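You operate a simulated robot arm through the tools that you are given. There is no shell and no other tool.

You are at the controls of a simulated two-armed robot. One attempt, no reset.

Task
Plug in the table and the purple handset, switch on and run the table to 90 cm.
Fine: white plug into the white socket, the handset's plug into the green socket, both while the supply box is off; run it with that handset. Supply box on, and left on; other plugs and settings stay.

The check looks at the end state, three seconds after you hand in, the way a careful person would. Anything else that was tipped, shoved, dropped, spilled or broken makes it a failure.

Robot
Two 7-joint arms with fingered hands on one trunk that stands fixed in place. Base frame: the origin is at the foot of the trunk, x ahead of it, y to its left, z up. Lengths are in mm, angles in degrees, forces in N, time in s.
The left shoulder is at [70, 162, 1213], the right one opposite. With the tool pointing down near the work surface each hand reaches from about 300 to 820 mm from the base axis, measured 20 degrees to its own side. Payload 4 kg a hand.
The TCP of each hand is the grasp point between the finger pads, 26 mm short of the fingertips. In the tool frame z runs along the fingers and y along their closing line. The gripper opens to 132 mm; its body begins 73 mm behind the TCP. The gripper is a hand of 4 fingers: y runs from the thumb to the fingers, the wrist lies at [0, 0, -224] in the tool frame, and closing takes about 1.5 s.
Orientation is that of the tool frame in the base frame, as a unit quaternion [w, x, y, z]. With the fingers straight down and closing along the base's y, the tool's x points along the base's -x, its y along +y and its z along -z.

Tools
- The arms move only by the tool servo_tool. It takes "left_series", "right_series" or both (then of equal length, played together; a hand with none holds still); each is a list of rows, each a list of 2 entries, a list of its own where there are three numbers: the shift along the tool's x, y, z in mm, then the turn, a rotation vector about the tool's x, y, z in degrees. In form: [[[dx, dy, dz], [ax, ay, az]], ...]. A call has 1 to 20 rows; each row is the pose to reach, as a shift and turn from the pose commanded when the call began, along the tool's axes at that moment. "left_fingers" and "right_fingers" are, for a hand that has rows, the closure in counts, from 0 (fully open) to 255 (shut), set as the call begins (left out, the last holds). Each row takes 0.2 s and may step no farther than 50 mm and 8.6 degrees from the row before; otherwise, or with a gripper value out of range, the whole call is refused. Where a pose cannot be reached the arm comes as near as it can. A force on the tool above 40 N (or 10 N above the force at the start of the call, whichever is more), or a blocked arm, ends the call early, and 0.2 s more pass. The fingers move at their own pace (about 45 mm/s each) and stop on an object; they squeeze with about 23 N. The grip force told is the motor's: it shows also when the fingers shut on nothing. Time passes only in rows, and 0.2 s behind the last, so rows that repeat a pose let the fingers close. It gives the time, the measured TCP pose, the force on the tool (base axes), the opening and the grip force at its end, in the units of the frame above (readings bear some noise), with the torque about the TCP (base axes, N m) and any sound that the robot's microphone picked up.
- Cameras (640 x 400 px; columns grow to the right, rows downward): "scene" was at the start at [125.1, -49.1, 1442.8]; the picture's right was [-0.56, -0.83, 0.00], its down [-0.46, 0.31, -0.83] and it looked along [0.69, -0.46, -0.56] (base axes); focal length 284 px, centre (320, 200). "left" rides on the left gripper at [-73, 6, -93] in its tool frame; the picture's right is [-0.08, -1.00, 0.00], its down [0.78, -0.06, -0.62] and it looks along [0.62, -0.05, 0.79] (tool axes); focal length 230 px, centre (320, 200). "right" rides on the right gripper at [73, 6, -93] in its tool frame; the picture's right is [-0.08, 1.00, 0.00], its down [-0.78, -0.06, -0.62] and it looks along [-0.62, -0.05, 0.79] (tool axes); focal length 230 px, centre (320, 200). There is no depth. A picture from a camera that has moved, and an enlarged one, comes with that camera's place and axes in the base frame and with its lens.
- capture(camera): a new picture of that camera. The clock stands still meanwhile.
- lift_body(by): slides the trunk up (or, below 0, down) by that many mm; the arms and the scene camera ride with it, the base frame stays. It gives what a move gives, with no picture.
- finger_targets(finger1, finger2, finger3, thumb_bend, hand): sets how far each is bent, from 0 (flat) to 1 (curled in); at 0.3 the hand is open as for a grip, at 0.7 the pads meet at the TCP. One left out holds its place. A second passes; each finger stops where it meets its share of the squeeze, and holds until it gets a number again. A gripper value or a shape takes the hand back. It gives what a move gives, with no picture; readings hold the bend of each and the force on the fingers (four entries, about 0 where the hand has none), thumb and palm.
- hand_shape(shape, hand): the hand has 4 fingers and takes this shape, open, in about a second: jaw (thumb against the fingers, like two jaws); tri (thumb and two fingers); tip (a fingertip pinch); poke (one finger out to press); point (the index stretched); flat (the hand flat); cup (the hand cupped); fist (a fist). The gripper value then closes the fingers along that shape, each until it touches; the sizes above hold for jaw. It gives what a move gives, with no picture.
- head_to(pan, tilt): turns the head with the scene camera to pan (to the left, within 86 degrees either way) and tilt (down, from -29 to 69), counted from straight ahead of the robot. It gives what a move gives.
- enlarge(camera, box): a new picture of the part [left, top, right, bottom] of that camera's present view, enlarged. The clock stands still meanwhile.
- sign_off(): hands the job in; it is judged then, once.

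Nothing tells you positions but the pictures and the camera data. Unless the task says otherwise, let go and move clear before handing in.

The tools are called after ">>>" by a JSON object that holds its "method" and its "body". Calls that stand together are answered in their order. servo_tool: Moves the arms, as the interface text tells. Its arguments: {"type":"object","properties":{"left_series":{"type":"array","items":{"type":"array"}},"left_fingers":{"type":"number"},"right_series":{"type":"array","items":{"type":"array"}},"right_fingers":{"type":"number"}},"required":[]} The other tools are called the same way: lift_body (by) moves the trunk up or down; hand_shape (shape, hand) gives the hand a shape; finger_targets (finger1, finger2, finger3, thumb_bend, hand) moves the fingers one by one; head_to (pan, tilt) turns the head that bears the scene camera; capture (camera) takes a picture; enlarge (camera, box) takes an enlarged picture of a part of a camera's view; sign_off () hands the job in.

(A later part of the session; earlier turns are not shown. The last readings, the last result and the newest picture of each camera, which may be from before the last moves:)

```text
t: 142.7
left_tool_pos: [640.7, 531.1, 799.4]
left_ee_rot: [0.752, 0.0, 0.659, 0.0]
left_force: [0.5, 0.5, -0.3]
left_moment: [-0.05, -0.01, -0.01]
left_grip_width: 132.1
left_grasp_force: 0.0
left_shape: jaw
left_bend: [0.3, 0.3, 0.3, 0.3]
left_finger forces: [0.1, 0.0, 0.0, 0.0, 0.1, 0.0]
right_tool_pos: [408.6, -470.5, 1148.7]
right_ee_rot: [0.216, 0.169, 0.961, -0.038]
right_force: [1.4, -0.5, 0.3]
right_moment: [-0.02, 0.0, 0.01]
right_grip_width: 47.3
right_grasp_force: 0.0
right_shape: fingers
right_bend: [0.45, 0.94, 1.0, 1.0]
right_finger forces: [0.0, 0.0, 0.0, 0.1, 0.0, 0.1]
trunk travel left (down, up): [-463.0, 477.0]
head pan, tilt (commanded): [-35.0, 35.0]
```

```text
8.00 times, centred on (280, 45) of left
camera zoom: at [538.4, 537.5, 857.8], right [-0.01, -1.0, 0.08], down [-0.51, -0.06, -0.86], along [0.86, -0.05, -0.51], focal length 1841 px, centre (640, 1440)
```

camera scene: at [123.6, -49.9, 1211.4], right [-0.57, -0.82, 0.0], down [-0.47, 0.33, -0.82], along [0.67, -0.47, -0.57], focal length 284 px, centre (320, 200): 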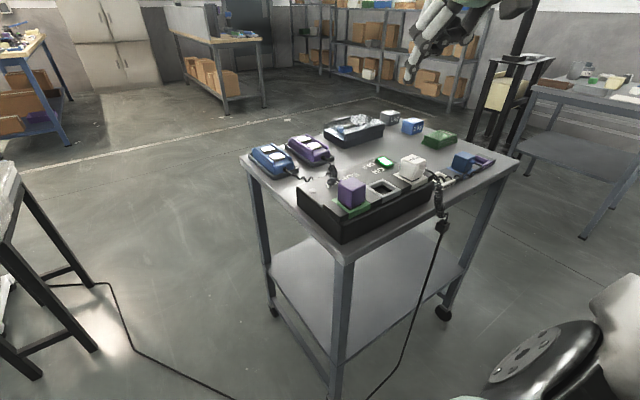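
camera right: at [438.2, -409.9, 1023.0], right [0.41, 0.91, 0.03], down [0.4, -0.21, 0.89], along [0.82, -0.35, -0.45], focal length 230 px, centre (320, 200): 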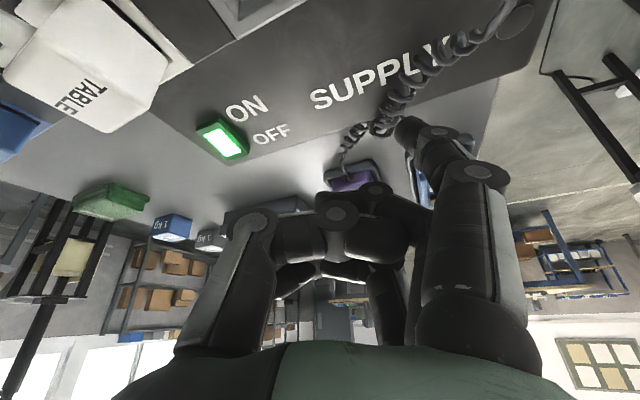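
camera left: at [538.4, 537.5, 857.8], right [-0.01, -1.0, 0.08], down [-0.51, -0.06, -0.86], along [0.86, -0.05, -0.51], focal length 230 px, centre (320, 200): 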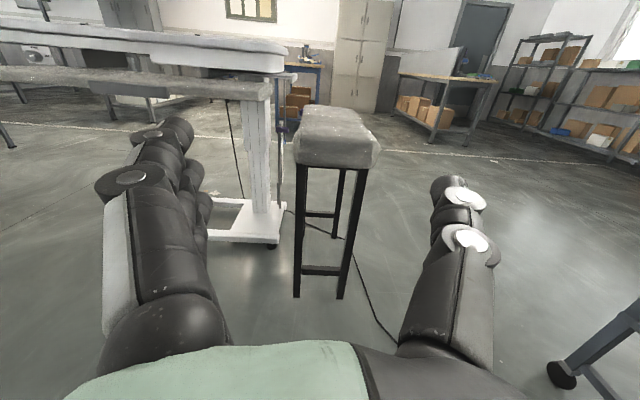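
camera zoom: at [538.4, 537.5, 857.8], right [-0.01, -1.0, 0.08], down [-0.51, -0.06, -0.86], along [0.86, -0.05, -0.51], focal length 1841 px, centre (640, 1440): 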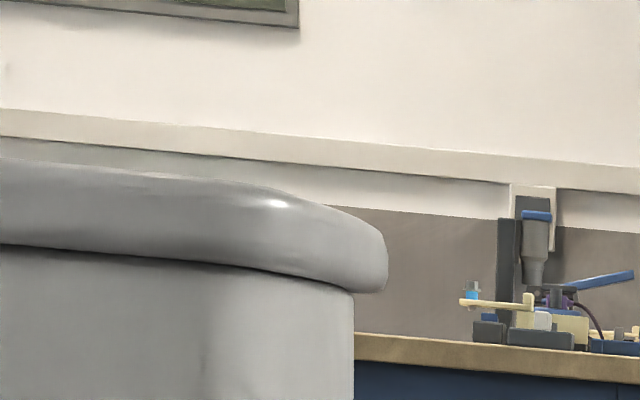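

The pitch of this camera matters for that reading, so I'll calibrate it using a far floor point (the blue bench's foot) seen from two well-separated heights.

>>> {"method": "enlarge", "body": {"camera": "left", "box": [262, 108, 342, 158]}}

>>> {"method": "lift_body", "body": {"by": 330}}

>>> {"method": "capture", "body": {"camera": "left"}}

>>> {"method": "enlarge", "body": {"camera": "left", "box": [262, 128, 342, 178]}}

```text
8.00 times, centred on (302, 133) of left
camera zoom: at [538.4, 537.5, 857.8], right [-0.01, -1.0, 0.08], down [-0.51, -0.06, -0.86], along [0.86, -0.05, -0.51], focal length 1841 px, centre (464, 736)
```

zoom: 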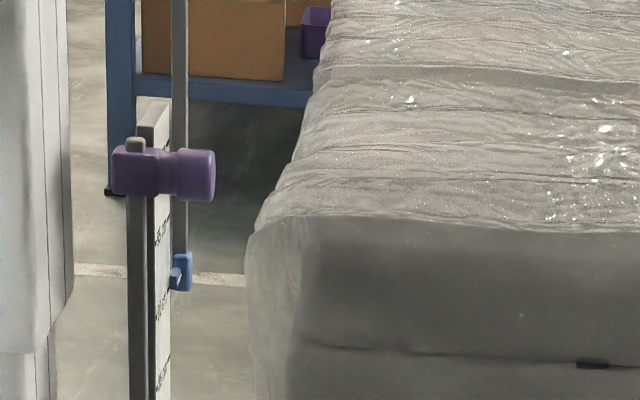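

```text
t: 145.9
left_tool_pos: [641.1, 531.2, 1129.8]
left_ee_rot: [0.753, 0.0, 0.659, 0.0]
left_force: [0.5, 0.2, 0.3]
left_moment: [0.0, 0.0, 0.01]
left_grip_width: 131.9
left_grasp_force: 0.0
left_shape: jaw
left_bend: [0.3, 0.3, 0.3, 0.3]
left_finger forces: [0.0, 0.0, 0.0, 0.1, 0.1, 0.0]
right_tool_pos: [409.9, -470.3, 1478.4]
right_ee_rot: [0.215, 0.169, 0.961, -0.038]
right_force: [0.2, 0.6, 0.5]
right_moment: [0.04, 0.03, 0.0]
right_grip_width: 47.4
right_grasp_force: 0.0
right_shape: fingers
right_bend: [0.45, 0.94, 1.0, 1.0]
right_finger forces: [0.0, 0.0, 0.1, 0.0, 0.1, 0.0]
trunk travel left (down, up): [-793.0, 147.0]
head pan, tilt (commanded): [-35.0, 35.0]
```

```text
taken
camera left: at [538.6, 537.6, 1187.5], right [-0.01, -1.0, 0.08], down [-0.51, -0.06, -0.86], along [0.86, -0.05, -0.51], focal length 230 px, centre (320, 200)
```

left: 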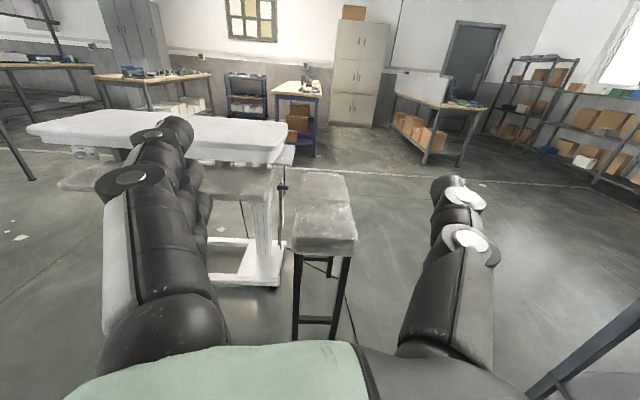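

```text
8.00 times, centred on (302, 153) of left
camera zoom: at [538.6, 537.6, 1187.5], right [-0.01, -1.0, 0.08], down [-0.51, -0.06, -0.86], along [0.86, -0.05, -0.51], focal length 1841 px, centre (464, 576)
```

zoom: 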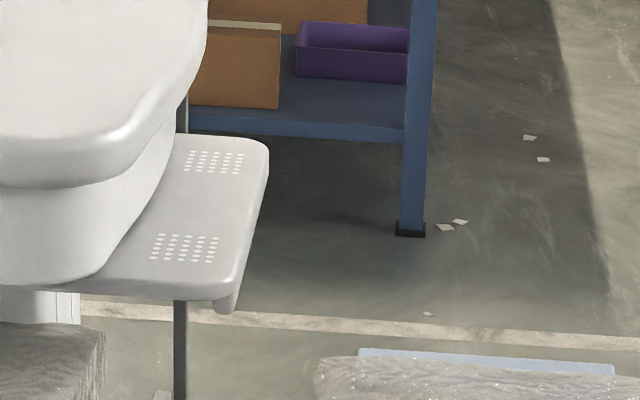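

The calibration suggests the mattress top and the flag's centre are about 7 mm above 90. I'd rather trim that down with a brief DOWN tap, so I'll return the trunk, turn the hand so the finger reaches farther out, and check its geometry at a safe height.

>>> {"method": "lift_body", "body": {"by": -180}}

>>> {"method": "servo_tool", "body": {"right_series": [[[0, 0, 0], [3.4, 0, 7.2]], [[0, 0, 0], [6.8, 0, 14.5]], [[0, 0, 0], [10.2, 0, 21.7]], [[0, 0, 0], [13.6, 0, 29.0]], [[0, 0, 0], [17.0, 0, 36.2]], [[0, 0, 0], [17.0, 0, 36.2]]]}}

>>> {"method": "finger_targets", "body": {"hand": "right", "finger1": 0.32, "finger2": 1.0, "finger3": 1.0, "thumb_bend": 1.0}}

>>> {"method": "capture", "body": {"camera": "right"}}

>>> {"method": "head_to", "body": {"pan": -45, "tilt": 15}}

>>> {"method": "capture", "body": {"camera": "scene"}}

```text
t: 147.9
left_tool_pos: [642.1, 531.0, 949.6]
left_ee_rot: [0.752, 0.0, 0.659, 0.0]
left_force: [-0.3, -0.1, -0.3]
left_moment: [0.0, -0.01, 0.05]
left_grip_width: 131.9
left_grasp_force: 0.1
left_shape: jaw
left_bend: [0.3, 0.3, 0.3, 0.3]
left_finger forces: [0.0, 0.0, 0.0, 0.1, 0.1, 0.0]
right_tool_pos: [410.1, -468.7, 1297.4]
right_ee_rot: [0.216, 0.169, 0.961, -0.038]
right_force: [0.4, -0.9, -0.5]
right_moment: [0.0, -0.02, 0.01]
right_grip_width: 47.2
right_grasp_force: 0.2
right_shape: fingers
right_bend: [0.45, 0.94, 1.0, 1.0]
right_finger forces: [0.0, 0.0, 0.0, 0.1, 0.0, 0.1]
trunk travel left (down, up): [-613.0, 327.0]
head pan, tilt (commanded): [-35.0, 35.0]
```

```text
t: 149.3
left_tool_pos: [640.5, 531.3, 949.2]
left_ee_rot: [0.753, 0.0, 0.659, 0.0]
left_force: [0.2, 0.5, 0.1]
left_moment: [-0.02, 0.0, -0.01]
left_grip_width: 132.0
left_grasp_force: 0.0
left_shape: jaw
left_bend: [0.3, 0.3, 0.3, 0.3]
left_finger forces: [0.0, 0.0, 0.1, 0.1, 0.0, 0.0]
right_tool_pos: [413.1, -497.2, 1215.5]
right_ee_rot: [0.191, 0.487, 0.845, -0.108]
right_force: [-0.1, 0.1, -0.3]
right_moment: [0.01, 0.01, 0.01]
right_grip_width: 47.3
right_grasp_force: 0.1
right_shape: fingers
right_bend: [0.45, 0.94, 1.0, 1.0]
right_finger forces: [0.1, 0.0, 0.0, 0.0, 0.1, 0.0]
right hand out of reach, approached as far as the arm can: row 1, 2, 3, 4, 5, 6
trunk travel left (down, up): [-613.0, 327.0]
head pan, tilt (commanded): [-35.0, 35.0]
```

```text
t: 150.3
left_tool_pos: [640.6, 530.3, 949.2]
left_ee_rot: [0.753, 0.0, 0.659, 0.0]
left_force: [0.4, -0.1, -0.1]
left_moment: [0.0, -0.01, 0.02]
left_grip_width: 132.1
left_grasp_force: 0.0
left_shape: jaw
left_bend: [0.3, 0.3, 0.3, 0.3]
left_finger forces: [0.1, 0.0, 0.0, 0.0, 0.1, 0.0]
right_tool_pos: [413.5, -495.7, 1215.6]
right_ee_rot: [0.191, 0.487, 0.845, -0.107]
right_force: [-0.5, 0.6, -0.2]
right_moment: [-0.01, -0.01, -0.01]
right_grip_width: 54.4
right_grasp_force: 0.2
right_shape: fingers
right_bend: [0.32, 0.94, 1.0, 1.0]
right_finger forces: [0.0, 0.1, 0.0, 0.0, 0.0, 0.0]
trunk travel left (down, up): [-613.0, 327.0]
head pan, tilt (commanded): [-35.0, 35.0]
```

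```text
taken
camera right: at [364.6, -401.3, 1268.4], right [0.9, 0.44, 0.04], down [0.17, -0.42, 0.89], along [0.41, -0.79, -0.45], focal length 230 px, centre (320, 200)
```

right: 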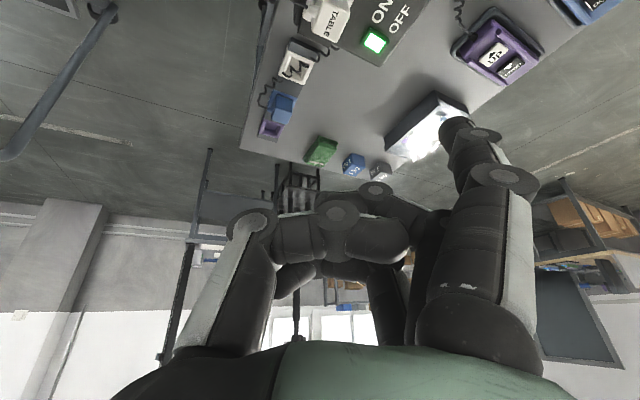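

```text
t: 151.1
left_tool_pos: [640.6, 530.7, 950.2]
left_ee_rot: [0.753, -0.001, 0.658, 0.001]
left_force: [-0.2, 0.5, 0.0]
left_moment: [0.02, 0.02, 0.0]
left_grip_width: 131.9
left_grasp_force: 0.0
left_shape: jaw
left_bend: [0.3, 0.3, 0.3, 0.3]
left_finger forces: [0.0, 0.1, 0.1, 0.0, 0.1, 0.0]
right_tool_pos: [414.1, -495.8, 1215.6]
right_ee_rot: [0.191, 0.487, 0.845, -0.107]
right_force: [0.4, -0.3, -0.1]
right_moment: [0.04, 0.01, 0.02]
right_grip_width: 54.3
right_grasp_force: 0.1
right_shape: fingers
right_bend: [0.32, 0.94, 1.0, 1.0]
right_finger forces: [0.0, 0.0, 0.0, 0.0, 0.0, 0.0]
trunk travel left (down, up): [-613.0, 327.0]
head pan, tilt (commanded): [-45.0, 15.0]
```

```text
taken
camera scene: at [117.7, -65.4, 1393.3], right [-0.71, -0.71, 0.0], down [-0.18, 0.18, -0.97], along [0.68, -0.68, -0.26], focal length 284 px, centre (320, 200)
```

scene: 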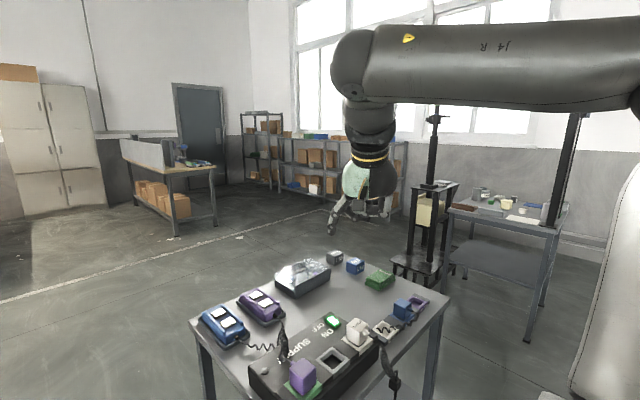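

>>> {"method": "servo_tool", "body": {"right_series": [[[-9.7, 29, 27.3], [0, 0, 0]], [[-19.4, 58, 54.7], [0, 0, 0]], [[-29.1, 87, 82], [0, 0, 0]], [[-38.8, 116, 109.4], [0, 0, 0]], [[-48.5, 145, 136.7], [0, 0, 0]], [[-58.3, 174, 164], [0, 0, 0]], [[-68, 203, 191.4], [0, 0, 0]], [[-77.7, 232, 218.7], [0, 0, 0]], [[-87.4, 261, 246], [0, 0, 0]], [[-97.1, 289.7, 273.4], [0, 0, 0]], [[-97.1, 289.7, 273.4], [0, 0, 0]]]}}

>>> {"method": "capture", "body": {"camera": "right"}}

```text
t: 153.5
left_tool_pos: [640.9, 530.3, 948.2]
left_ee_rot: [0.752, 0.0, 0.659, 0.0]
left_force: [0.2, 0.0, 0.1]
left_moment: [-0.01, 0.03, 0.01]
left_grip_width: 132.0
left_grasp_force: 0.0
left_shape: jaw
left_bend: [0.3, 0.3, 0.3, 0.3]
left_finger forces: [0.0, 0.1, 0.1, 0.1, 0.1, 0.0]
right_tool_pos: [701.7, -526.9, 1003.8]
right_ee_rot: [0.191, 0.487, 0.845, -0.108]
right_force: [-0.2, 0.0, -0.3]
right_moment: [0.05, -0.01, 0.02]
right_grip_width: 54.7
right_grasp_force: 0.1
right_shape: fingers
right_bend: [0.32, 0.95, 1.0, 1.0]
right_finger forces: [0.1, 0.1, 0.0, 0.0, 0.1, 0.0]
right hand out of reach, approached as far as the arm can: row 8, 9, 10, 11
trunk travel left (down, up): [-613.0, 327.0]
head pan, tilt (commanded): [-45.0, 15.0]
```

```text
taken
camera right: at [653.0, -432.6, 1055.6], right [0.9, 0.44, 0.04], down [0.17, -0.42, 0.89], along [0.41, -0.8, -0.45], focal length 230 px, centre (320, 200)
```

right: 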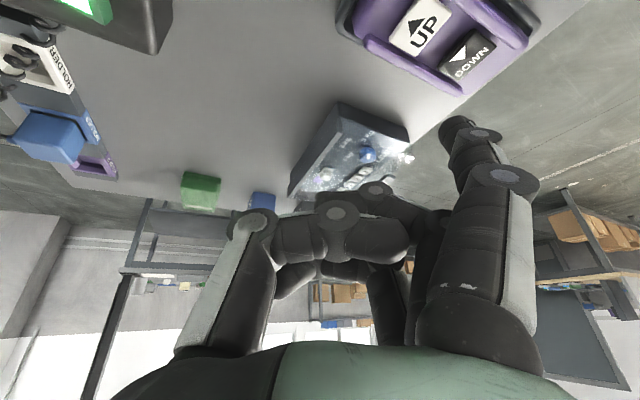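

Turning that way made the reach worse, so the limit is in the wrist. Turning the hand the other way with the thumb as the poker (thumb side outward) should reach. I'll back off, level the hand, and turn it.

>>> {"method": "servo_tool", "body": {"right_series": [[[0, -40, -25], [0, 0, 0]], [[5, -80, -50], [0, 0, 0]], [[10, -120, -80], [0, 0, 0]], [[15, -160, -110], [0, 0, 0]], [[15, -190, -130], [0, 0, 0]], [[15, -190, -130], [0, 0, 0]]]}}

>>> {"method": "servo_tool", "body": {"right_series": [[[0, 0, 0], [0, 8.4, 0]], [[0, 0, 0], [0, 16.8, 0]], [[0, 0, 0], [0, 25.2, 0]], [[0, 0, 0], [0, 25.2, 0]]]}}

>>> {"method": "finger_targets", "body": {"hand": "right", "finger1": 1.0, "finger2": 1.0, "finger3": 1.0, "thumb_bend": 0.3}}

>>> {"method": "servo_tool", "body": {"right_series": [[[0, 0, 0], [0, 0, -8.5]], [[0, 0, 0], [0, 0, -17]], [[0, 0, 0], [0, 0, -25.5]], [[0, 0, 0], [0, 0, -34]], [[0, 0, 0], [0, 0, -42.5]], [[0, 0, 0], [0, 0, -51]], [[0, 0, 0], [0, 0, -59.5]], [[0, 0, 0], [0, 0, -68]], [[0, 0, 0], [0, 0, -76.5]], [[0, 0, 0], [0, 0, -85]], [[0, 0, 0], [0, 0, -93.5]], [[0, 0, 0], [0, 0, -102]], [[0, 0, 0], [0, 0, -110]], [[0, 0, 0], [0, 0, -118]], [[0, 0, 0], [0, 0, -125]], [[0, 0, 0], [0, 0, -125]]]}}

>>> {"method": "capture", "body": {"camera": "right"}}

>>> {"method": "capture", "body": {"camera": "scene"}}

```text
refused: row 3 steps farther than a row can; nothing moved
```

```text
t: 154.5
left_tool_pos: [637.5, 531.1, 950.5]
left_ee_rot: [0.753, 0.0, 0.658, 0.0]
left_force: [1.2, -0.3, 1.1]
left_moment: [0.02, 0.0, -0.01]
left_grip_width: 132.0
left_grasp_force: 0.0
left_shape: jaw
left_bend: [0.3, 0.3, 0.3, 0.3]
left_finger forces: [0.0, 0.0, 0.1, 0.1, 0.0, 0.1]
right_tool_pos: [615.5, -518.4, 1034.7]
right_ee_rot: [0.031, 0.497, 0.867, 0.005]
right_force: [-1.2, 0.6, -0.3]
right_moment: [-0.05, -0.08, 0.03]
right_grip_width: 54.6
right_grasp_force: 0.1
right_shape: fingers
right_bend: [0.32, 0.95, 1.0, 1.0]
right_finger forces: [0.0, 0.0, 0.0, 0.1, 0.0, 0.0]
right hand out of reach, approached as far as the arm can: row 1, 2, 3, 4
trunk travel left (down, up): [-613.0, 327.0]
head pan, tilt (commanded): [-45.0, 15.0]
```

```text
t: 155.5
left_tool_pos: [641.3, 530.3, 948.3]
left_ee_rot: [0.753, -0.001, 0.658, 0.001]
left_force: [1.0, 0.6, -1.2]
left_moment: [-0.01, -0.01, 0.01]
left_grip_width: 132.1
left_grasp_force: 0.1
left_shape: jaw
left_bend: [0.3, 0.3, 0.3, 0.3]
left_finger forces: [0.0, 0.0, 0.0, 0.0, 0.0, 0.0]
right_tool_pos: [619.3, -517.3, 1031.7]
right_ee_rot: [0.03, 0.497, 0.867, 0.005]
right_force: [-0.5, -0.2, 0.0]
right_moment: [0.02, 0.03, -0.02]
right_grip_width: 19.1
right_grasp_force: 0.1
right_shape: fingers
right_bend: [1.0, 0.77, 1.0, 0.97]
right_finger forces: [0.0, 0.1, 0.0, 0.0, 0.1, 0.0]
trunk travel left (down, up): [-613.0, 327.0]
head pan, tilt (commanded): [-45.0, 15.0]
```

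```text
t: 158.9
left_tool_pos: [641.2, 530.0, 949.2]
left_ee_rot: [0.752, 0.0, 0.659, 0.0]
left_force: [0.6, -0.5, 0.2]
left_moment: [0.02, 0.04, 0.02]
left_grip_width: 132.0
left_grasp_force: 0.1
left_shape: jaw
left_bend: [0.3, 0.3, 0.3, 0.3]
left_finger forces: [0.0, 0.1, 0.0, 0.0, 0.1, 0.0]
right_tool_pos: [616.9, -521.1, 1030.4]
right_ee_rot: [0.019, -0.541, 0.841, -0.024]
right_force: [-0.3, -0.8, -0.2]
right_moment: [0.01, 0.01, 0.0]
right_grip_width: 60.2
right_grasp_force: 0.0
right_shape: fingers
right_bend: [1.0, 1.0, 1.0, 0.3]
right_finger forces: [0.0, 0.0, 0.0, 0.0, 0.1, 0.1]
trunk travel left (down, up): [-613.0, 327.0]
head pan, tilt (commanded): [-45.0, 15.0]
```

```text
taken
camera right: at [575.7, -582.3, 1123.4], right [-0.87, 0.48, -0.06], down [0.35, 0.7, 0.62], along [0.34, 0.52, -0.78], focal length 230 px, centre (320, 200)
```

right: 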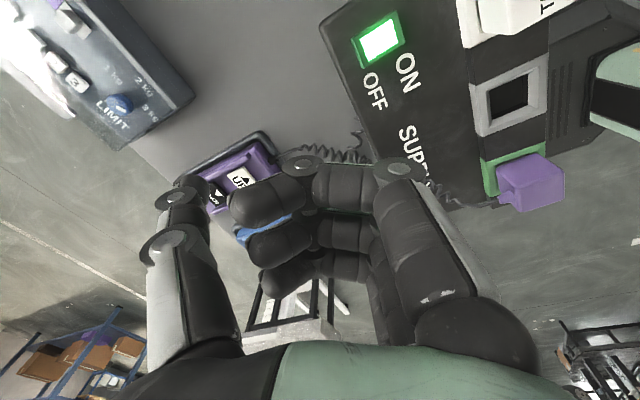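

```text
taken
camera scene: at [117.7, -65.4, 1393.3], right [-0.71, -0.71, 0.0], down [-0.18, 0.18, -0.97], along [0.68, -0.68, -0.26], focal length 284 px, centre (320, 200)
```

scene: 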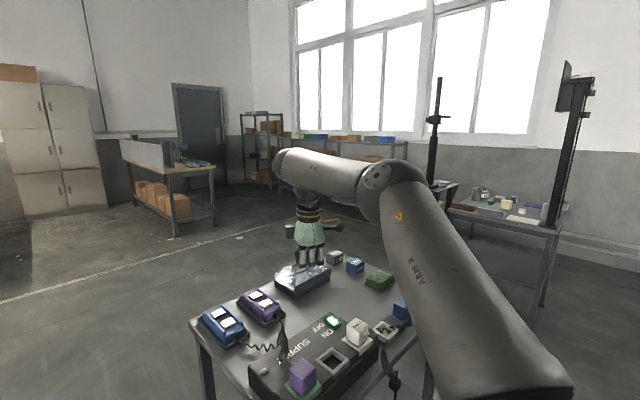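

The hand is now turned with the thumb outward. I'll test the reach over the DOWN button at a safe height.

>>> {"method": "servo_tool", "body": {"right_series": [[[-29.6, -22.5, 6.5], [0, 0, 0]], [[-59.2, -45, 13], [0, 0, 0]], [[-88.9, -67.4, 19.7], [0, 0, 0]], [[-118.5, -89.9, 26.3], [0, 0, 0]], [[-118.5, -89.9, 26.3], [0, 0, 0]]]}}

>>> {"method": "capture", "body": {"camera": "right"}}

>>> {"method": "enlarge", "body": {"camera": "right", "box": [120, 60, 320, 235]}}

```text
t: 160.1
left_tool_pos: [640.4, 529.9, 949.7]
left_ee_rot: [0.752, 0.0, 0.659, 0.0]
left_force: [0.3, 0.9, -0.5]
left_moment: [0.0, 0.03, 0.03]
left_grip_width: 131.9
left_grasp_force: 0.0
left_shape: jaw
left_bend: [0.3, 0.3, 0.3, 0.3]
left_finger forces: [0.0, 0.1, 0.0, 0.0, 0.0, 0.1]
right_tool_pos: [647.2, -463.3, 993.0]
right_ee_rot: [0.02, -0.54, 0.841, -0.025]
right_force: [0.0, 0.1, -0.9]
right_moment: [0.0, 0.0, -0.04]
right_grip_width: 60.5
right_grasp_force: 0.0
right_shape: fingers
right_bend: [1.0, 1.0, 1.0, 0.3]
right_finger forces: [0.1, 0.0, 0.1, 0.0, 0.0, 0.0]
right hand out of reach, approached as far as the arm can: row 1, 2, 3, 4, 5
trunk travel left (down, up): [-613.0, 327.0]
head pan, tilt (commanded): [-45.0, 15.0]
```

```text
taken
camera right: at [604.8, -525.6, 1084.8], right [-0.87, 0.49, -0.06], down [0.34, 0.7, 0.62], along [0.35, 0.52, -0.78], focal length 230 px, centre (320, 200)
```

right: 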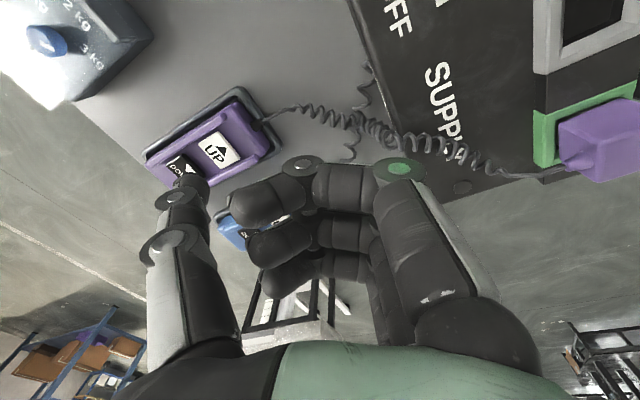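

```text
2.29 times, centred on (220, 148) of right
camera zoom: at [604.8, -525.6, 1084.8], right [-0.87, 0.49, -0.06], down [0.34, 0.7, 0.62], along [0.35, 0.52, -0.78], focal length 526 px, centre (549, 320)
```

zoom: 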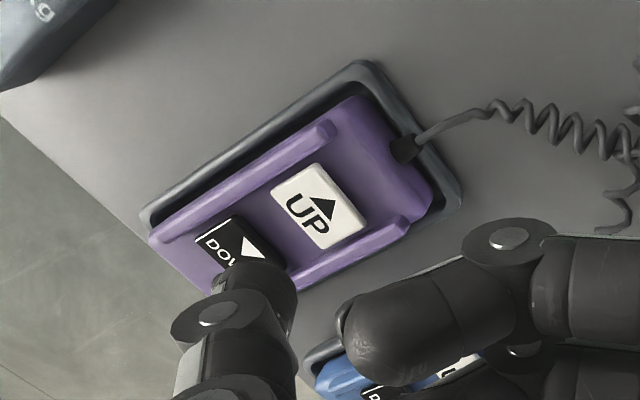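

>>> {"method": "lift_body", "body": {"by": 130}}

>>> {"method": "servo_tool", "body": {"right_series": [[[-10, -10, 40], [0, 0, 0]], [[-20, -30, 80], [0, 0, 0]], [[-35, -55, 110], [0, 0, 0]], [[-50, -80, 120], [0, 0, 0]], [[-60, -95, 125], [0, 0, 0]], [[-60, -95, 125], [0, 0, 0]]]}}

>>> {"method": "capture", "body": {"camera": "right"}}

```text
t: 161.7
left_tool_pos: [640.4, 530.8, 1078.6]
left_ee_rot: [0.752, 0.001, 0.659, -0.001]
left_force: [0.0, -0.2, -0.9]
left_moment: [0.0, 0.01, 0.01]
left_grip_width: 132.0
left_grasp_force: 0.0
left_shape: jaw
left_bend: [0.3, 0.3, 0.3, 0.3]
left_finger forces: [0.0, 0.0, 0.0, 0.0, 0.0, 0.0]
right_tool_pos: [647.1, -463.6, 1122.5]
right_ee_rot: [0.02, -0.54, 0.841, -0.025]
right_force: [-0.5, 0.0, 0.1]
right_moment: [-0.02, 0.01, 0.03]
right_grip_width: 60.2
right_grasp_force: 0.0
right_shape: fingers
right_bend: [1.0, 1.0, 1.0, 0.3]
right_finger forces: [0.0, 0.1, 0.0, 0.0, 0.0, 0.0]
trunk travel left (down, up): [-743.0, 197.0]
head pan, tilt (commanded): [-45.0, 15.0]
```

```text
t: 163.1
left_tool_pos: [641.3, 530.3, 1079.3]
left_ee_rot: [0.752, 0.001, 0.659, -0.001]
left_force: [-0.4, 0.6, -0.7]
left_moment: [0.02, 0.01, -0.02]
left_grip_width: 132.1
left_grasp_force: 0.1
left_shape: jaw
left_bend: [0.3, 0.3, 0.3, 0.3]
left_finger forces: [0.0, 0.0, 0.1, 0.0, 0.0, 0.1]
right_tool_pos: [665.8, -455.2, 1016.9]
right_ee_rot: [0.021, -0.54, 0.841, -0.026]
right_force: [-0.7, 0.9, -0.1]
right_moment: [-0.01, 0.02, 0.01]
right_grip_width: 60.4
right_grasp_force: 0.1
right_shape: fingers
right_bend: [1.0, 1.0, 1.0, 0.3]
right_finger forces: [0.0, 0.0, 0.0, 0.0, 0.0, 0.0]
right hand out of reach, approached as far as the arm can: row 2, 3, 4, 5, 6
trunk travel left (down, up): [-743.0, 197.0]
head pan, tilt (commanded): [-45.0, 15.0]
```

```text
taken
camera right: at [624.4, -516.8, 1108.7], right [-0.87, 0.49, -0.07], down [0.34, 0.7, 0.63], along [0.35, 0.52, -0.78], focal length 230 px, centre (320, 200)
```

right: 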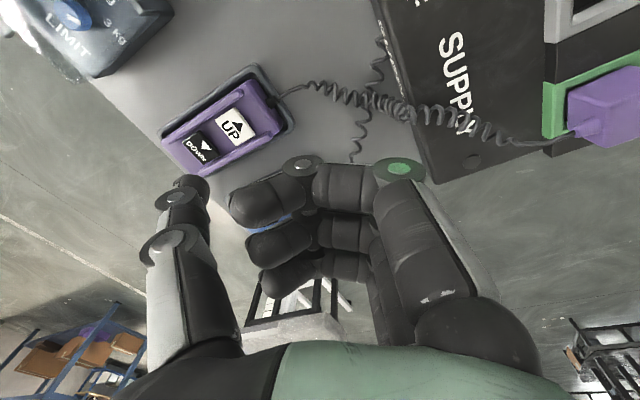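

>>> {"method": "servo_tool", "body": {"right_series": [[[0, 0, 30], [0, 0, 0]], [[0, 0, 60], [0, 0, 0]], [[-5, -10, 85], [0, 0, 0]], [[-15, -30, 90], [0, 0, 0]], [[-28, -50, 91], [0, 0, 0]], [[-37.6, -68.4, 91.6], [0, 0, 0]], [[-37.6, -68.4, 91.6], [0, 0, 0]]]}}

>>> {"method": "capture", "body": {"camera": "right"}}

```text
t: 164.7
left_tool_pos: [641.1, 531.0, 1079.6]
left_ee_rot: [0.753, 0.0, 0.659, 0.0]
left_force: [0.7, -0.1, 0.1]
left_moment: [-0.01, -0.03, 0.02]
left_grip_width: 131.9
left_grasp_force: 0.0
left_shape: jaw
left_bend: [0.3, 0.3, 0.3, 0.3]
left_finger forces: [0.1, 0.1, 0.1, 0.1, 0.1, 0.0]
right_tool_pos: [656.0, -454.2, 956.4]
right_ee_rot: [0.021, -0.54, 0.841, -0.026]
right_force: [-0.8, -0.7, -0.2]
right_moment: [-0.01, -0.01, 0.01]
right_grip_width: 60.1
right_grasp_force: 0.2
right_shape: fingers
right_bend: [1.0, 1.0, 1.0, 0.3]
right_finger forces: [0.0, 0.0, 0.1, 0.0, 0.0, 0.0]
right hand out of reach, approached as far as the arm can: row 1, 2, 3, 4, 5, 6, 7
trunk travel left (down, up): [-743.0, 197.0]
head pan, tilt (commanded): [-45.0, 15.0]
```

```text
taken
camera right: at [613.6, -515.8, 1048.7], right [-0.87, 0.49, -0.06], down [0.34, 0.7, 0.63], along [0.35, 0.52, -0.78], focal length 230 px, centre (320, 200)
```

right: 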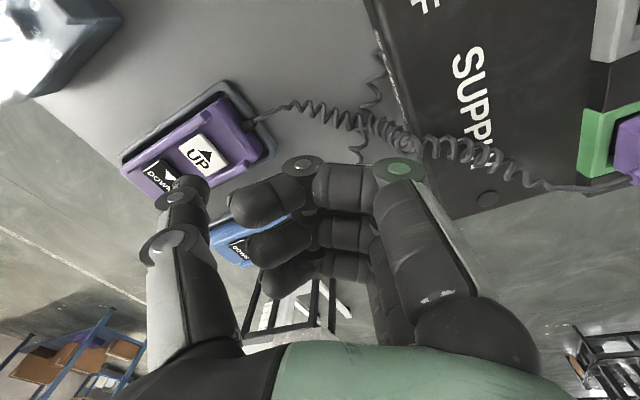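

This wrist pose limits the reach too. The reach was best when the tool was turned about 60° relative to the arm, so I'll raise up and go to +35° turn with a mild lean, thumb outward.

>>> {"method": "servo_tool", "body": {"right_series": [[[20, 10, -40], [0, 0, 0]], [[40, 20, -80], [0, 0, 0]], [[40, 20, -80], [0.14, -2.7, 6.15]], [[40, 20, -80], [0.28, -5.4, 12.3]], [[40, 20, -80], [0.41, -8.0, 18.5]], [[40, 20, -80], [0.55, -10.7, 24.6]], [[40, 20, -80], [0.69, -13.4, 30.75]], [[40, 20, -80], [0.69, -13.4, 30.75]]]}}

>>> {"method": "finger_targets", "body": {"hand": "right", "thumb_bend": 0.42}}

>>> {"method": "capture", "body": {"camera": "right"}}

```text
t: 166.5
left_tool_pos: [641.5, 530.2, 1079.9]
left_ee_rot: [0.752, -0.001, 0.659, 0.0]
left_force: [-0.4, 0.7, -0.4]
left_moment: [0.02, 0.03, -0.01]
left_grip_width: 132.0
left_grasp_force: 0.2
left_shape: jaw
left_bend: [0.3, 0.3, 0.3, 0.3]
left_finger forces: [0.0, 0.0, 0.0, 0.0, 0.0, 0.0]
right_tool_pos: [616.8, -480.4, 1033.2]
right_ee_rot: [0.126, -0.297, 0.946, 0.039]
right_force: [-0.1, -0.5, 0.2]
right_moment: [-0.01, -0.03, -0.02]
right_grip_width: 60.4
right_grasp_force: 0.1
right_shape: fingers
right_bend: [1.0, 1.0, 1.0, 0.3]
right_finger forces: [0.1, 0.0, 0.0, 0.0, 0.1, 0.0]
trunk travel left (down, up): [-743.0, 197.0]
head pan, tilt (commanded): [-45.0, 15.0]
```

```text
t: 167.5
left_tool_pos: [641.0, 531.5, 1078.7]
left_ee_rot: [0.753, 0.001, 0.658, -0.001]
left_force: [0.8, 0.3, 0.1]
left_moment: [0.02, 0.02, 0.0]
left_grip_width: 132.0
left_grasp_force: 0.1
left_shape: jaw
left_bend: [0.3, 0.3, 0.3, 0.3]
left_finger forces: [0.0, 0.0, 0.0, 0.0, 0.0, 0.0]
right_tool_pos: [614.5, -482.5, 1031.9]
right_ee_rot: [0.126, -0.297, 0.946, 0.039]
right_force: [-0.1, -0.1, 0.3]
right_moment: [0.01, -0.01, 0.02]
right_grip_width: 52.7
right_grasp_force: 0.0
right_shape: fingers
right_bend: [1.0, 1.0, 1.0, 0.42]
right_finger forces: [0.0, 0.0, 0.0, 0.1, 0.1, 0.0]
trunk travel left (down, up): [-743.0, 197.0]
head pan, tilt (commanded): [-45.0, 15.0]
```

```text
taken
camera right: at [534.1, -530.5, 1103.0], right [-0.51, 0.86, 0.02], down [0.52, 0.29, 0.8], along [0.68, 0.42, -0.6], focal length 230 px, centre (320, 200)
```

right: 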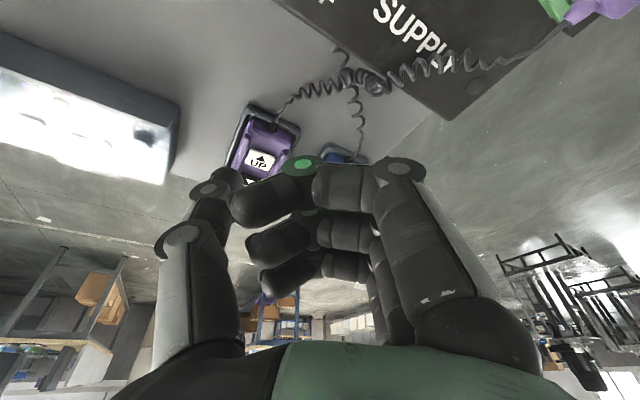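

>>> {"method": "servo_tool", "body": {"right_series": [[[-10, 0, -38], [0, 0, 0]], [[-20, 0, -76], [0, 0, 0]], [[-31, 0, -116], [0, 0, 0]], [[-31, 0, -116], [0, 0, 0]]]}}

>>> {"method": "lift_body", "body": {"by": -130}}

```text
t: 168.5
left_tool_pos: [641.7, 531.6, 1078.8]
left_ee_rot: [0.753, 0.0, 0.659, 0.0]
left_force: [-0.2, 0.2, 1.2]
left_moment: [-0.01, 0.01, 0.0]
left_grip_width: 132.0
left_grasp_force: 0.0
left_shape: jaw
left_bend: [0.3, 0.3, 0.3, 0.3]
left_finger forces: [0.0, 0.1, 0.1, 0.1, 0.0, 0.1]
right_tool_pos: [615.6, -480.3, 1152.1]
right_ee_rot: [0.126, -0.297, 0.946, 0.039]
right_force: [0.0, 0.4, 0.8]
right_moment: [0.03, 0.01, 0.02]
right_grip_width: 52.3
right_grasp_force: 0.1
right_shape: fingers
right_bend: [1.0, 1.0, 1.0, 0.42]
right_finger forces: [0.0, 0.1, 0.0, 0.1, 0.0, 0.0]
trunk travel left (down, up): [-743.0, 197.0]
head pan, tilt (commanded): [-45.0, 15.0]
```

```text
t: 170.1
left_tool_pos: [640.9, 531.2, 950.5]
left_ee_rot: [0.752, 0.0, 0.659, 0.0]
left_force: [-0.2, -0.3, 0.5]
left_moment: [-0.01, -0.02, 0.01]
left_grip_width: 132.2
left_grasp_force: 0.1
left_shape: jaw
left_bend: [0.3, 0.3, 0.3, 0.3]
left_finger forces: [0.0, 0.0, 0.1, 0.0, 0.1, 0.0]
right_tool_pos: [616.4, -480.6, 1022.3]
right_ee_rot: [0.126, -0.297, 0.946, 0.039]
right_force: [-0.2, 0.3, -0.7]
right_moment: [0.04, 0.01, 0.02]
right_grip_width: 52.8
right_grasp_force: 0.1
right_shape: fingers
right_bend: [1.0, 1.0, 1.0, 0.42]
right_finger forces: [0.1, 0.1, 0.1, 0.1, 0.0, 0.1]
trunk travel left (down, up): [-613.0, 327.0]
head pan, tilt (commanded): [-45.0, 15.0]
```

>>> {"method": "servo_tool", "body": {"right_series": [[[-29, -12, 14], [0, 0, 0]], [[-58, -24, 29], [0, 0, 0]], [[-88, -36, 43], [0, 0, 0]], [[-117, -49, 58], [0, 0, 0]], [[-146.3, -60.9, 72.3], [0, 0, 0]], [[-146.3, -60.9, 72.3], [0, 0, 0]]]}}

>>> {"method": "capture", "body": {"camera": "right"}}

```text
t: 171.5
left_tool_pos: [639.4, 531.1, 949.4]
left_ee_rot: [0.753, 0.0, 0.658, 0.0]
left_force: [-0.1, 0.3, -0.6]
left_moment: [-0.01, 0.04, -0.01]
left_grip_width: 132.1
left_grasp_force: 0.1
left_shape: jaw
left_bend: [0.3, 0.3, 0.3, 0.3]
left_finger forces: [0.1, 0.1, 0.0, 0.0, 0.0, 0.0]
right_tool_pos: [707.3, -432.3, 976.2]
right_ee_rot: [0.127, -0.298, 0.945, 0.038]
right_force: [-0.3, -0.2, 0.5]
right_moment: [-0.02, 0.03, -0.01]
right_grip_width: 52.6
right_grasp_force: 0.0
right_shape: fingers
right_bend: [1.0, 1.0, 1.0, 0.42]
right_finger forces: [0.0, 0.0, 0.0, 0.1, 0.0, 0.1]
right hand out of reach, approached as far as the arm can: row 3, 4, 5, 6
trunk travel left (down, up): [-613.0, 327.0]
head pan, tilt (commanded): [-45.0, 15.0]
```

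```text
taken
camera right: at [624.7, -481.5, 1046.4], right [-0.51, 0.86, 0.02], down [0.52, 0.29, 0.8], along [0.69, 0.42, -0.6], focal length 230 px, centre (320, 200)
```

right: 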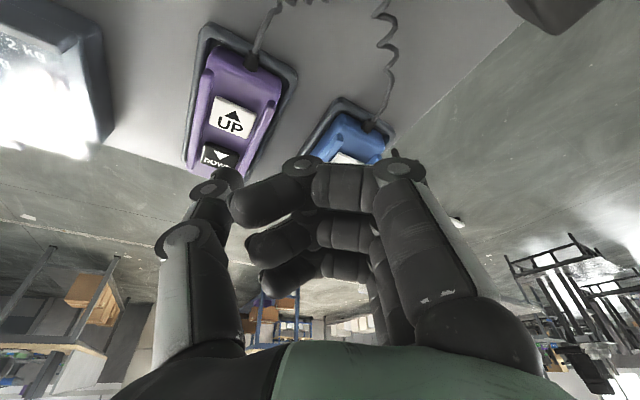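

The forward reach is tight in every turn, but a steeper lean (about 48°) puts the wrist well inside its range. I'll back up, set finger 1 as the poker again, and go to that pose.

>>> {"method": "servo_tool", "body": {"right_series": [[[23, 9, -28], [0, 0, 0]], [[46, 18, -56], [0, 0, 0]], [[70, 27, -83], [0, 0, 0]], [[93, 36, -111], [0, 0, 0]], [[116, 45, -139], [0, 0, 0]], [[116, 45, -139], [0, 0, 0]]]}}

>>> {"method": "finger_targets", "body": {"hand": "right", "finger1": 0.45, "finger2": 1.0, "finger3": 1.0, "thumb_bend": 1.0}}

>>> {"method": "servo_tool", "body": {"right_series": [[[0, 0, 0], [3.64, -3.8, 5.94]], [[0, 0, 0], [7.28, -7.6, 11.88]], [[0, 0, 0], [10.9, -11.4, 17.8]], [[0, 0, 0], [14.6, -15.2, 23.8]], [[0, 0, 0], [18.2, -19.0, 29.7]], [[0, 0, 0], [21.8, -22.8, 35.6]], [[0, 0, 0], [25.5, -26.6, 41.6]], [[0, 0, 0], [29.12, -30.39, 47.53]], [[0, 0, 0], [29.12, -30.39, 47.53]]]}}

>>> {"method": "capture", "body": {"camera": "right"}}

>>> {"method": "capture", "body": {"camera": "scene"}}

```text
t: 172.9
left_tool_pos: [642.4, 530.3, 947.8]
left_ee_rot: [0.752, 0.0, 0.659, 0.0]
left_force: [0.4, 0.3, 0.1]
left_moment: [0.03, 0.0, 0.02]
left_grip_width: 132.0
left_grasp_force: 0.0
left_shape: jaw
left_bend: [0.3, 0.3, 0.3, 0.3]
left_finger forces: [0.0, 0.0, 0.0, 0.1, 0.0, 0.1]
right_tool_pos: [561.1, -478.7, 1078.4]
right_ee_rot: [0.125, -0.297, 0.946, 0.04]
right_force: [1.3, -0.1, 0.0]
right_moment: [0.01, 0.0, 0.01]
right_grip_width: 52.6
right_grasp_force: 0.0
right_shape: fingers
right_bend: [1.0, 1.0, 1.0, 0.42]
right_finger forces: [0.0, 0.1, 0.0, 0.0, 0.0, 0.0]
trunk travel left (down, up): [-613.0, 327.0]
head pan, tilt (commanded): [-45.0, 15.0]
```

```text
t: 173.9
left_tool_pos: [641.4, 529.8, 948.9]
left_ee_rot: [0.752, 0.0, 0.659, 0.0]
left_force: [0.8, 0.1, -0.4]
left_moment: [0.0, -0.02, 0.02]
left_grip_width: 132.0
left_grasp_force: 0.0
left_shape: jaw
left_bend: [0.3, 0.3, 0.3, 0.3]
left_finger forces: [0.0, 0.0, 0.0, 0.1, 0.0, 0.0]
right_tool_pos: [560.6, -478.0, 1077.5]
right_ee_rot: [0.124, -0.298, 0.946, 0.039]
right_force: [-0.4, 0.3, -0.4]
right_moment: [0.02, 0.01, 0.0]
right_grip_width: 36.9
right_grasp_force: 0.1
right_shape: fingers
right_bend: [0.45, 1.0, 1.0, 0.86]
right_finger forces: [0.1, 0.0, 0.1, 0.0, 0.1, 0.0]
trunk travel left (down, up): [-613.0, 327.0]
head pan, tilt (commanded): [-45.0, 15.0]
```

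```text
t: 175.9
left_tool_pos: [640.7, 531.5, 949.4]
left_ee_rot: [0.753, -0.001, 0.658, 0.001]
left_force: [-0.1, 0.0, 0.1]
left_moment: [0.0, 0.01, 0.01]
left_grip_width: 131.8
left_grasp_force: 0.1
left_shape: jaw
left_bend: [0.3, 0.3, 0.3, 0.3]
left_finger forces: [0.0, 0.0, 0.0, 0.1, 0.0, 0.0]
right_tool_pos: [561.2, -478.6, 1076.9]
right_ee_rot: [0.402, 0.161, 0.899, -0.071]
right_force: [0.3, 0.3, -0.2]
right_moment: [0.02, 0.02, 0.01]
right_grip_width: 37.2
right_grasp_force: 0.0
right_shape: fingers
right_bend: [0.45, 1.0, 1.0, 0.87]
right_finger forces: [0.0, 0.0, 0.1, 0.0, 0.1, 0.1]
trunk travel left (down, up): [-613.0, 327.0]
head pan, tilt (commanded): [-45.0, 15.0]
```

```text
taken
camera right: at [451.2, -431.4, 1086.1], right [0.39, 0.92, 0.06], down [0.04, -0.08, 1.0], along [0.92, -0.39, -0.07], focal length 230 px, centre (320, 200)
```

right: 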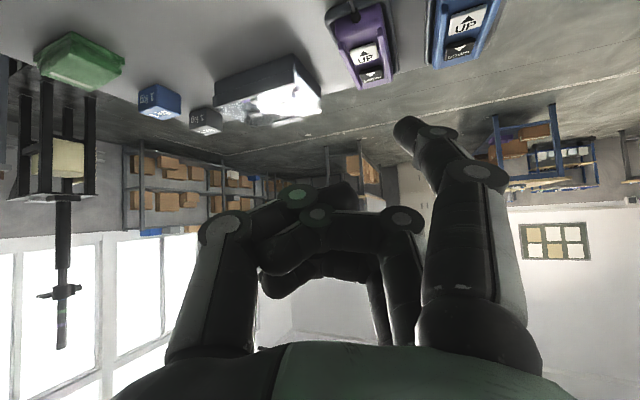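

```text
taken
camera scene: at [117.6, -65.7, 1393.3], right [-0.71, -0.71, 0.0], down [-0.18, 0.18, -0.97], along [0.68, -0.68, -0.26], focal length 284 px, centre (320, 200)
```

scene: 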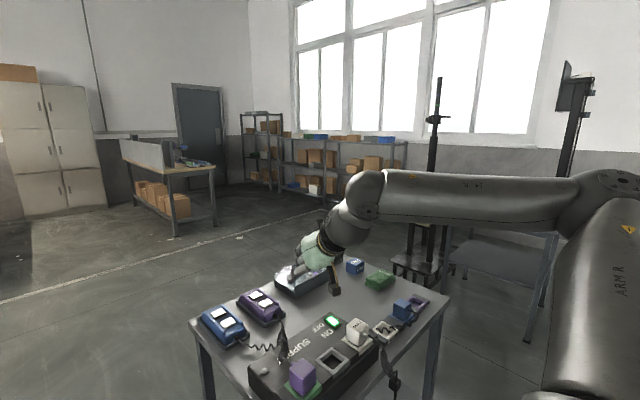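

This pose is reachable so far. I'll move out over the DOWN button at a safe height and check clearances.

>>> {"method": "servo_tool", "body": {"right_series": [[[-12.5, 6.4, 34.8], [0, 0, 0]], [[-25, 12.8, 69.5], [0, 0, 0]], [[-37.5, 19.2, 104.3], [0, 0, 0]], [[-50, 25.6, 139], [0, 0, 0]], [[-62.6, 32, 173.9], [0, 0, 0]], [[-75, 38.4, 208.6], [0, 0, 0]], [[-87.6, 44.8, 243.4], [0, 0, 0]], [[-87.6, 44.8, 243.4], [0, 0, 0]]]}}

>>> {"method": "capture", "body": {"camera": "right"}}

>>> {"method": "head_to", "body": {"pan": -35, "tilt": 35}}

>>> {"method": "enlarge", "body": {"camera": "scene", "box": [240, 90, 400, 190]}}

```text
t: 177.7
left_tool_pos: [640.2, 530.5, 950.7]
left_ee_rot: [0.752, 0.0, 0.659, 0.0]
left_force: [0.8, -0.5, 0.3]
left_moment: [0.02, 0.04, -0.01]
left_grip_width: 132.1
left_grasp_force: 0.0
left_shape: jaw
left_bend: [0.3, 0.3, 0.3, 0.3]
left_finger forces: [0.1, 0.1, 0.0, 0.1, 0.0, 0.1]
right_tool_pos: [802.1, -516.9, 984.1]
right_ee_rot: [0.402, 0.159, 0.899, -0.071]
right_force: [0.1, 0.8, 0.3]
right_moment: [0.01, -0.04, -0.02]
right_grip_width: 37.2
right_grasp_force: 0.0
right_shape: fingers
right_bend: [0.45, 1.0, 1.0, 0.87]
right_finger forces: [0.0, 0.1, 0.1, 0.0, 0.1, 0.0]
trunk travel left (down, up): [-613.0, 327.0]
head pan, tilt (commanded): [-45.0, 15.0]
```

```text
taken
camera right: at [691.8, -470.8, 991.2], right [0.39, 0.92, 0.06], down [0.04, -0.08, 1.0], along [0.92, -0.39, -0.07], focal length 230 px, centre (320, 200)
```

right: 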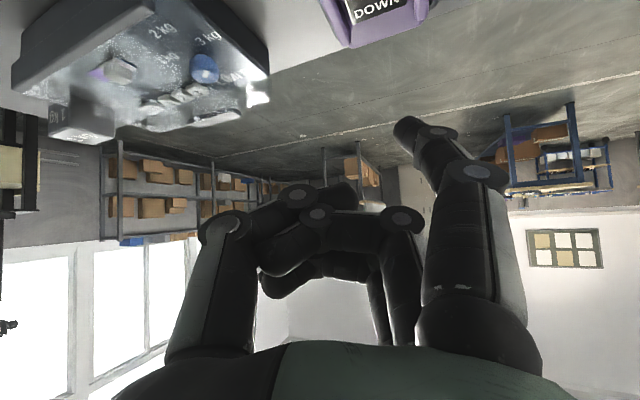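

```text
t: 178.5
left_tool_pos: [641.4, 530.6, 949.3]
left_ee_rot: [0.752, -0.001, 0.659, 0.001]
left_force: [0.2, 0.3, 0.0]
left_moment: [-0.02, -0.03, 0.01]
left_grip_width: 132.0
left_grasp_force: 0.1
left_shape: jaw
left_bend: [0.3, 0.3, 0.3, 0.3]
left_finger forces: [0.0, 0.0, 0.0, 0.0, 0.1, 0.1]
right_tool_pos: [801.7, -517.5, 982.8]
right_ee_rot: [0.402, 0.16, 0.899, -0.072]
right_force: [-1.0, -0.4, -0.8]
right_moment: [0.02, 0.02, -0.01]
right_grip_width: 37.3
right_grasp_force: 0.0
right_shape: fingers
right_bend: [0.45, 1.0, 1.0, 0.87]
right_finger forces: [0.0, 0.0, 0.1, 0.1, 0.0, 0.0]
trunk travel left (down, up): [-613.0, 327.0]
head pan, tilt (commanded): [-35.0, 35.0]
```

```text
4.00 times, centred on (320, 140) of scene
camera zoom: at [124.0, -49.9, 1361.4], right [-0.57, -0.82, 0.0], down [-0.47, 0.33, -0.82], along [0.67, -0.47, -0.57], focal length 1134 px, centre (320, 440)
```

zoom: 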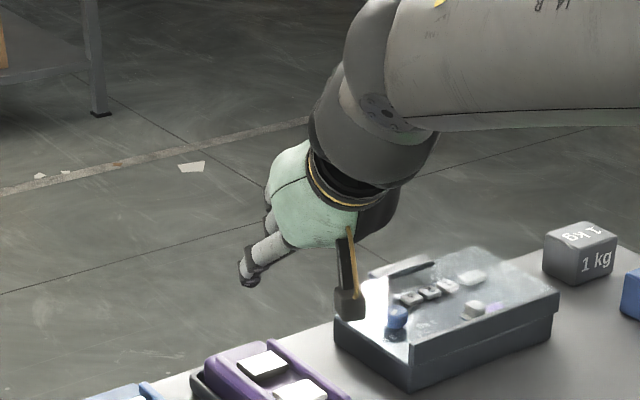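

>>> {"method": "servo_tool", "body": {"right_series": [[[11, -3, 9], [0, 0, 0]], [[22, -5.3, 19], [0, 0, 0]], [[34, -5.3, 29], [0, 0, 0]], [[45.6, -5.3, 39.1], [0, 0, 0]], [[45.6, -5.3, 39.1], [0, 0, 0]]]}}

>>> {"method": "capture", "body": {"camera": "right"}}

>>> {"method": "capture", "body": {"camera": "scene"}}

>>> {"method": "enlarge", "body": {"camera": "scene", "box": [260, 110, 388, 200]}}

```text
t: 179.7
left_tool_pos: [640.6, 531.4, 949.3]
left_ee_rot: [0.753, 0.0, 0.659, 0.0]
left_force: [-1.4, 0.1, -0.3]
left_moment: [-0.03, -0.01, 0.02]
left_grip_width: 132.0
left_grasp_force: 0.0
left_shape: jaw
left_bend: [0.3, 0.3, 0.3, 0.3]
left_finger forces: [0.0, 0.0, 0.0, 0.1, 0.0, 0.1]
right_tool_pos: [798.5, -521.8, 921.5]
right_ee_rot: [0.402, 0.159, 0.899, -0.071]
right_force: [-0.3, -0.2, -0.2]
right_moment: [-0.02, -0.01, 0.03]
right_grip_width: 37.1
right_grasp_force: 0.0
right_shape: fingers
right_bend: [0.45, 1.0, 1.0, 0.87]
right_finger forces: [0.1, 0.1, 0.0, 0.0, 0.0, 0.0]
trunk travel left (down, up): [-613.0, 327.0]
head pan, tilt (commanded): [-35.0, 35.0]
```

```text
taken
camera right: at [688.7, -475.2, 928.8], right [0.39, 0.92, 0.06], down [0.04, -0.08, 1.0], along [0.92, -0.39, -0.07], focal length 230 px, centre (320, 200)
```

right: 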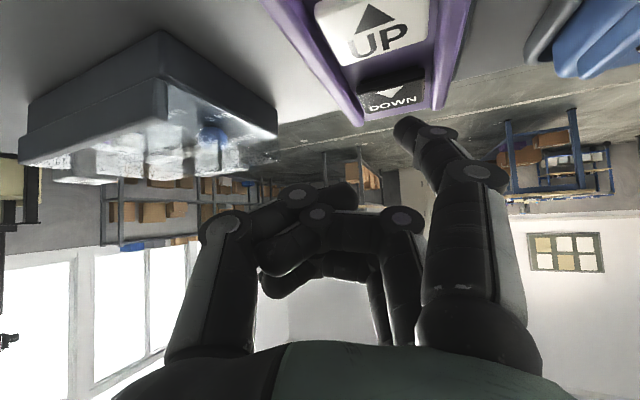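

```text
taken
camera scene: at [123.5, -49.6, 1361.4], right [-0.57, -0.82, 0.0], down [-0.47, 0.33, -0.82], along [0.67, -0.47, -0.57], focal length 284 px, centre (320, 200)
```

scene: 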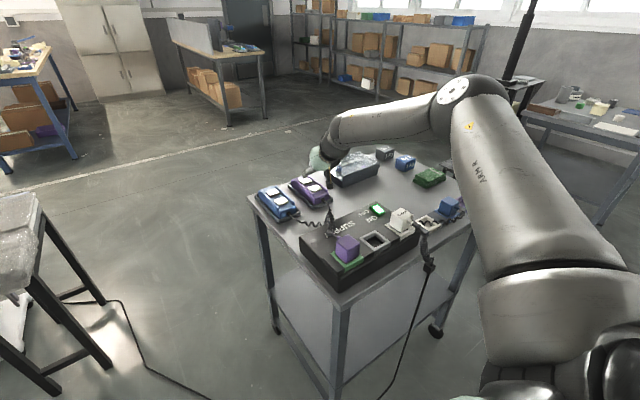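

```text
4.44 times, centred on (324, 155) of scene
camera zoom: at [123.5, -49.6, 1361.4], right [-0.57, -0.82, 0.0], down [-0.47, 0.33, -0.82], along [0.67, -0.47, -0.57], focal length 1260 px, centre (302, 400)
```

zoom: 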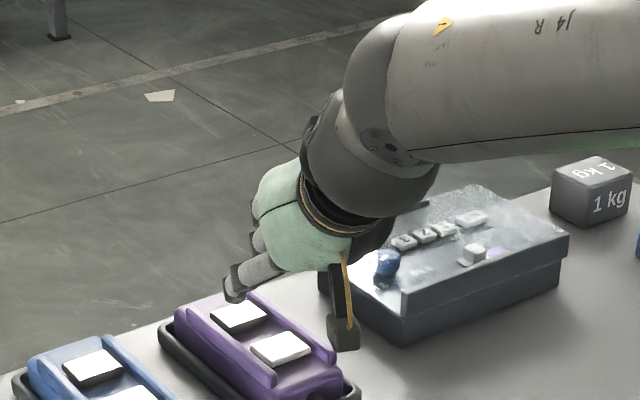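

>>> {"method": "servo_tool", "body": {"right_series": [[[4, 0, 3.6], [0, 0, 0]], [[8, 0, 7.1], [0, 0, 0]], [[11.2, 0, 10], [0, 0, 0]], [[11.2, 0, 10], [0, 0, 0]]]}}

>>> {"method": "enlarge", "body": {"camera": "right", "box": [300, 40, 460, 150]}}

>>> {"method": "enlarge", "body": {"camera": "scene", "box": [285, 150, 349, 190]}}

```text
t: 180.7
left_tool_pos: [640.7, 531.6, 948.8]
left_ee_rot: [0.753, 0.0, 0.658, -0.001]
left_force: [0.4, 0.0, 0.2]
left_moment: [0.03, 0.0, -0.03]
left_grip_width: 132.4
left_grasp_force: 0.0
left_shape: jaw
left_bend: [0.3, 0.3, 0.3, 0.3]
left_finger forces: [0.0, 0.1, 0.0, 0.0, 0.0, 0.1]
right_tool_pos: [798.0, -523.3, 907.6]
right_ee_rot: [0.402, 0.16, 0.898, -0.072]
right_force: [0.0, 0.7, -0.1]
right_moment: [0.0, 0.01, -0.01]
right_grip_width: 37.3
right_grasp_force: 0.1
right_shape: fingers
right_bend: [0.45, 1.0, 1.0, 0.87]
right_finger forces: [0.0, 0.0, 0.0, 0.0, 0.0, 0.0]
trunk travel left (down, up): [-613.0, 327.0]
head pan, tilt (commanded): [-35.0, 35.0]
```

```text
3.64 times, centred on (380, 95) of right
camera zoom: at [688.6, -475.9, 914.2], right [0.39, 0.92, 0.06], down [0.04, -0.08, 1.0], along [0.92, -0.39, -0.07], focal length 837 px, centre (102, 582)
```

zoom: 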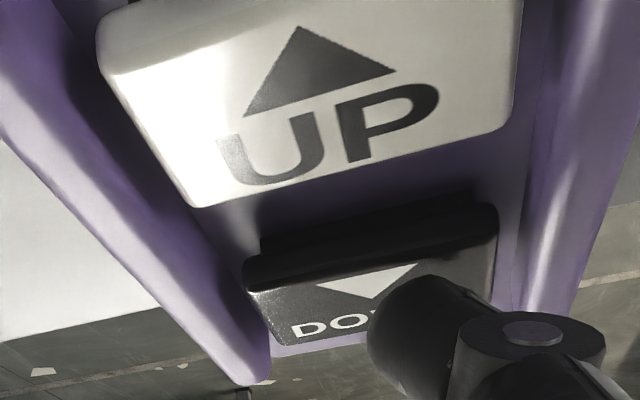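

```text
10.00 times, centred on (317, 170) of scene
camera zoom: at [123.8, -49.8, 1361.4], right [-0.57, -0.82, 0.0], down [-0.47, 0.33, -0.82], along [0.67, -0.47, -0.57], focal length 2835 px, centre (350, 500)
```

zoom: 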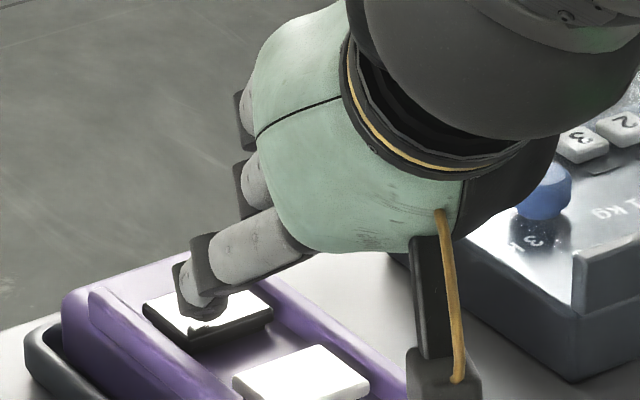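

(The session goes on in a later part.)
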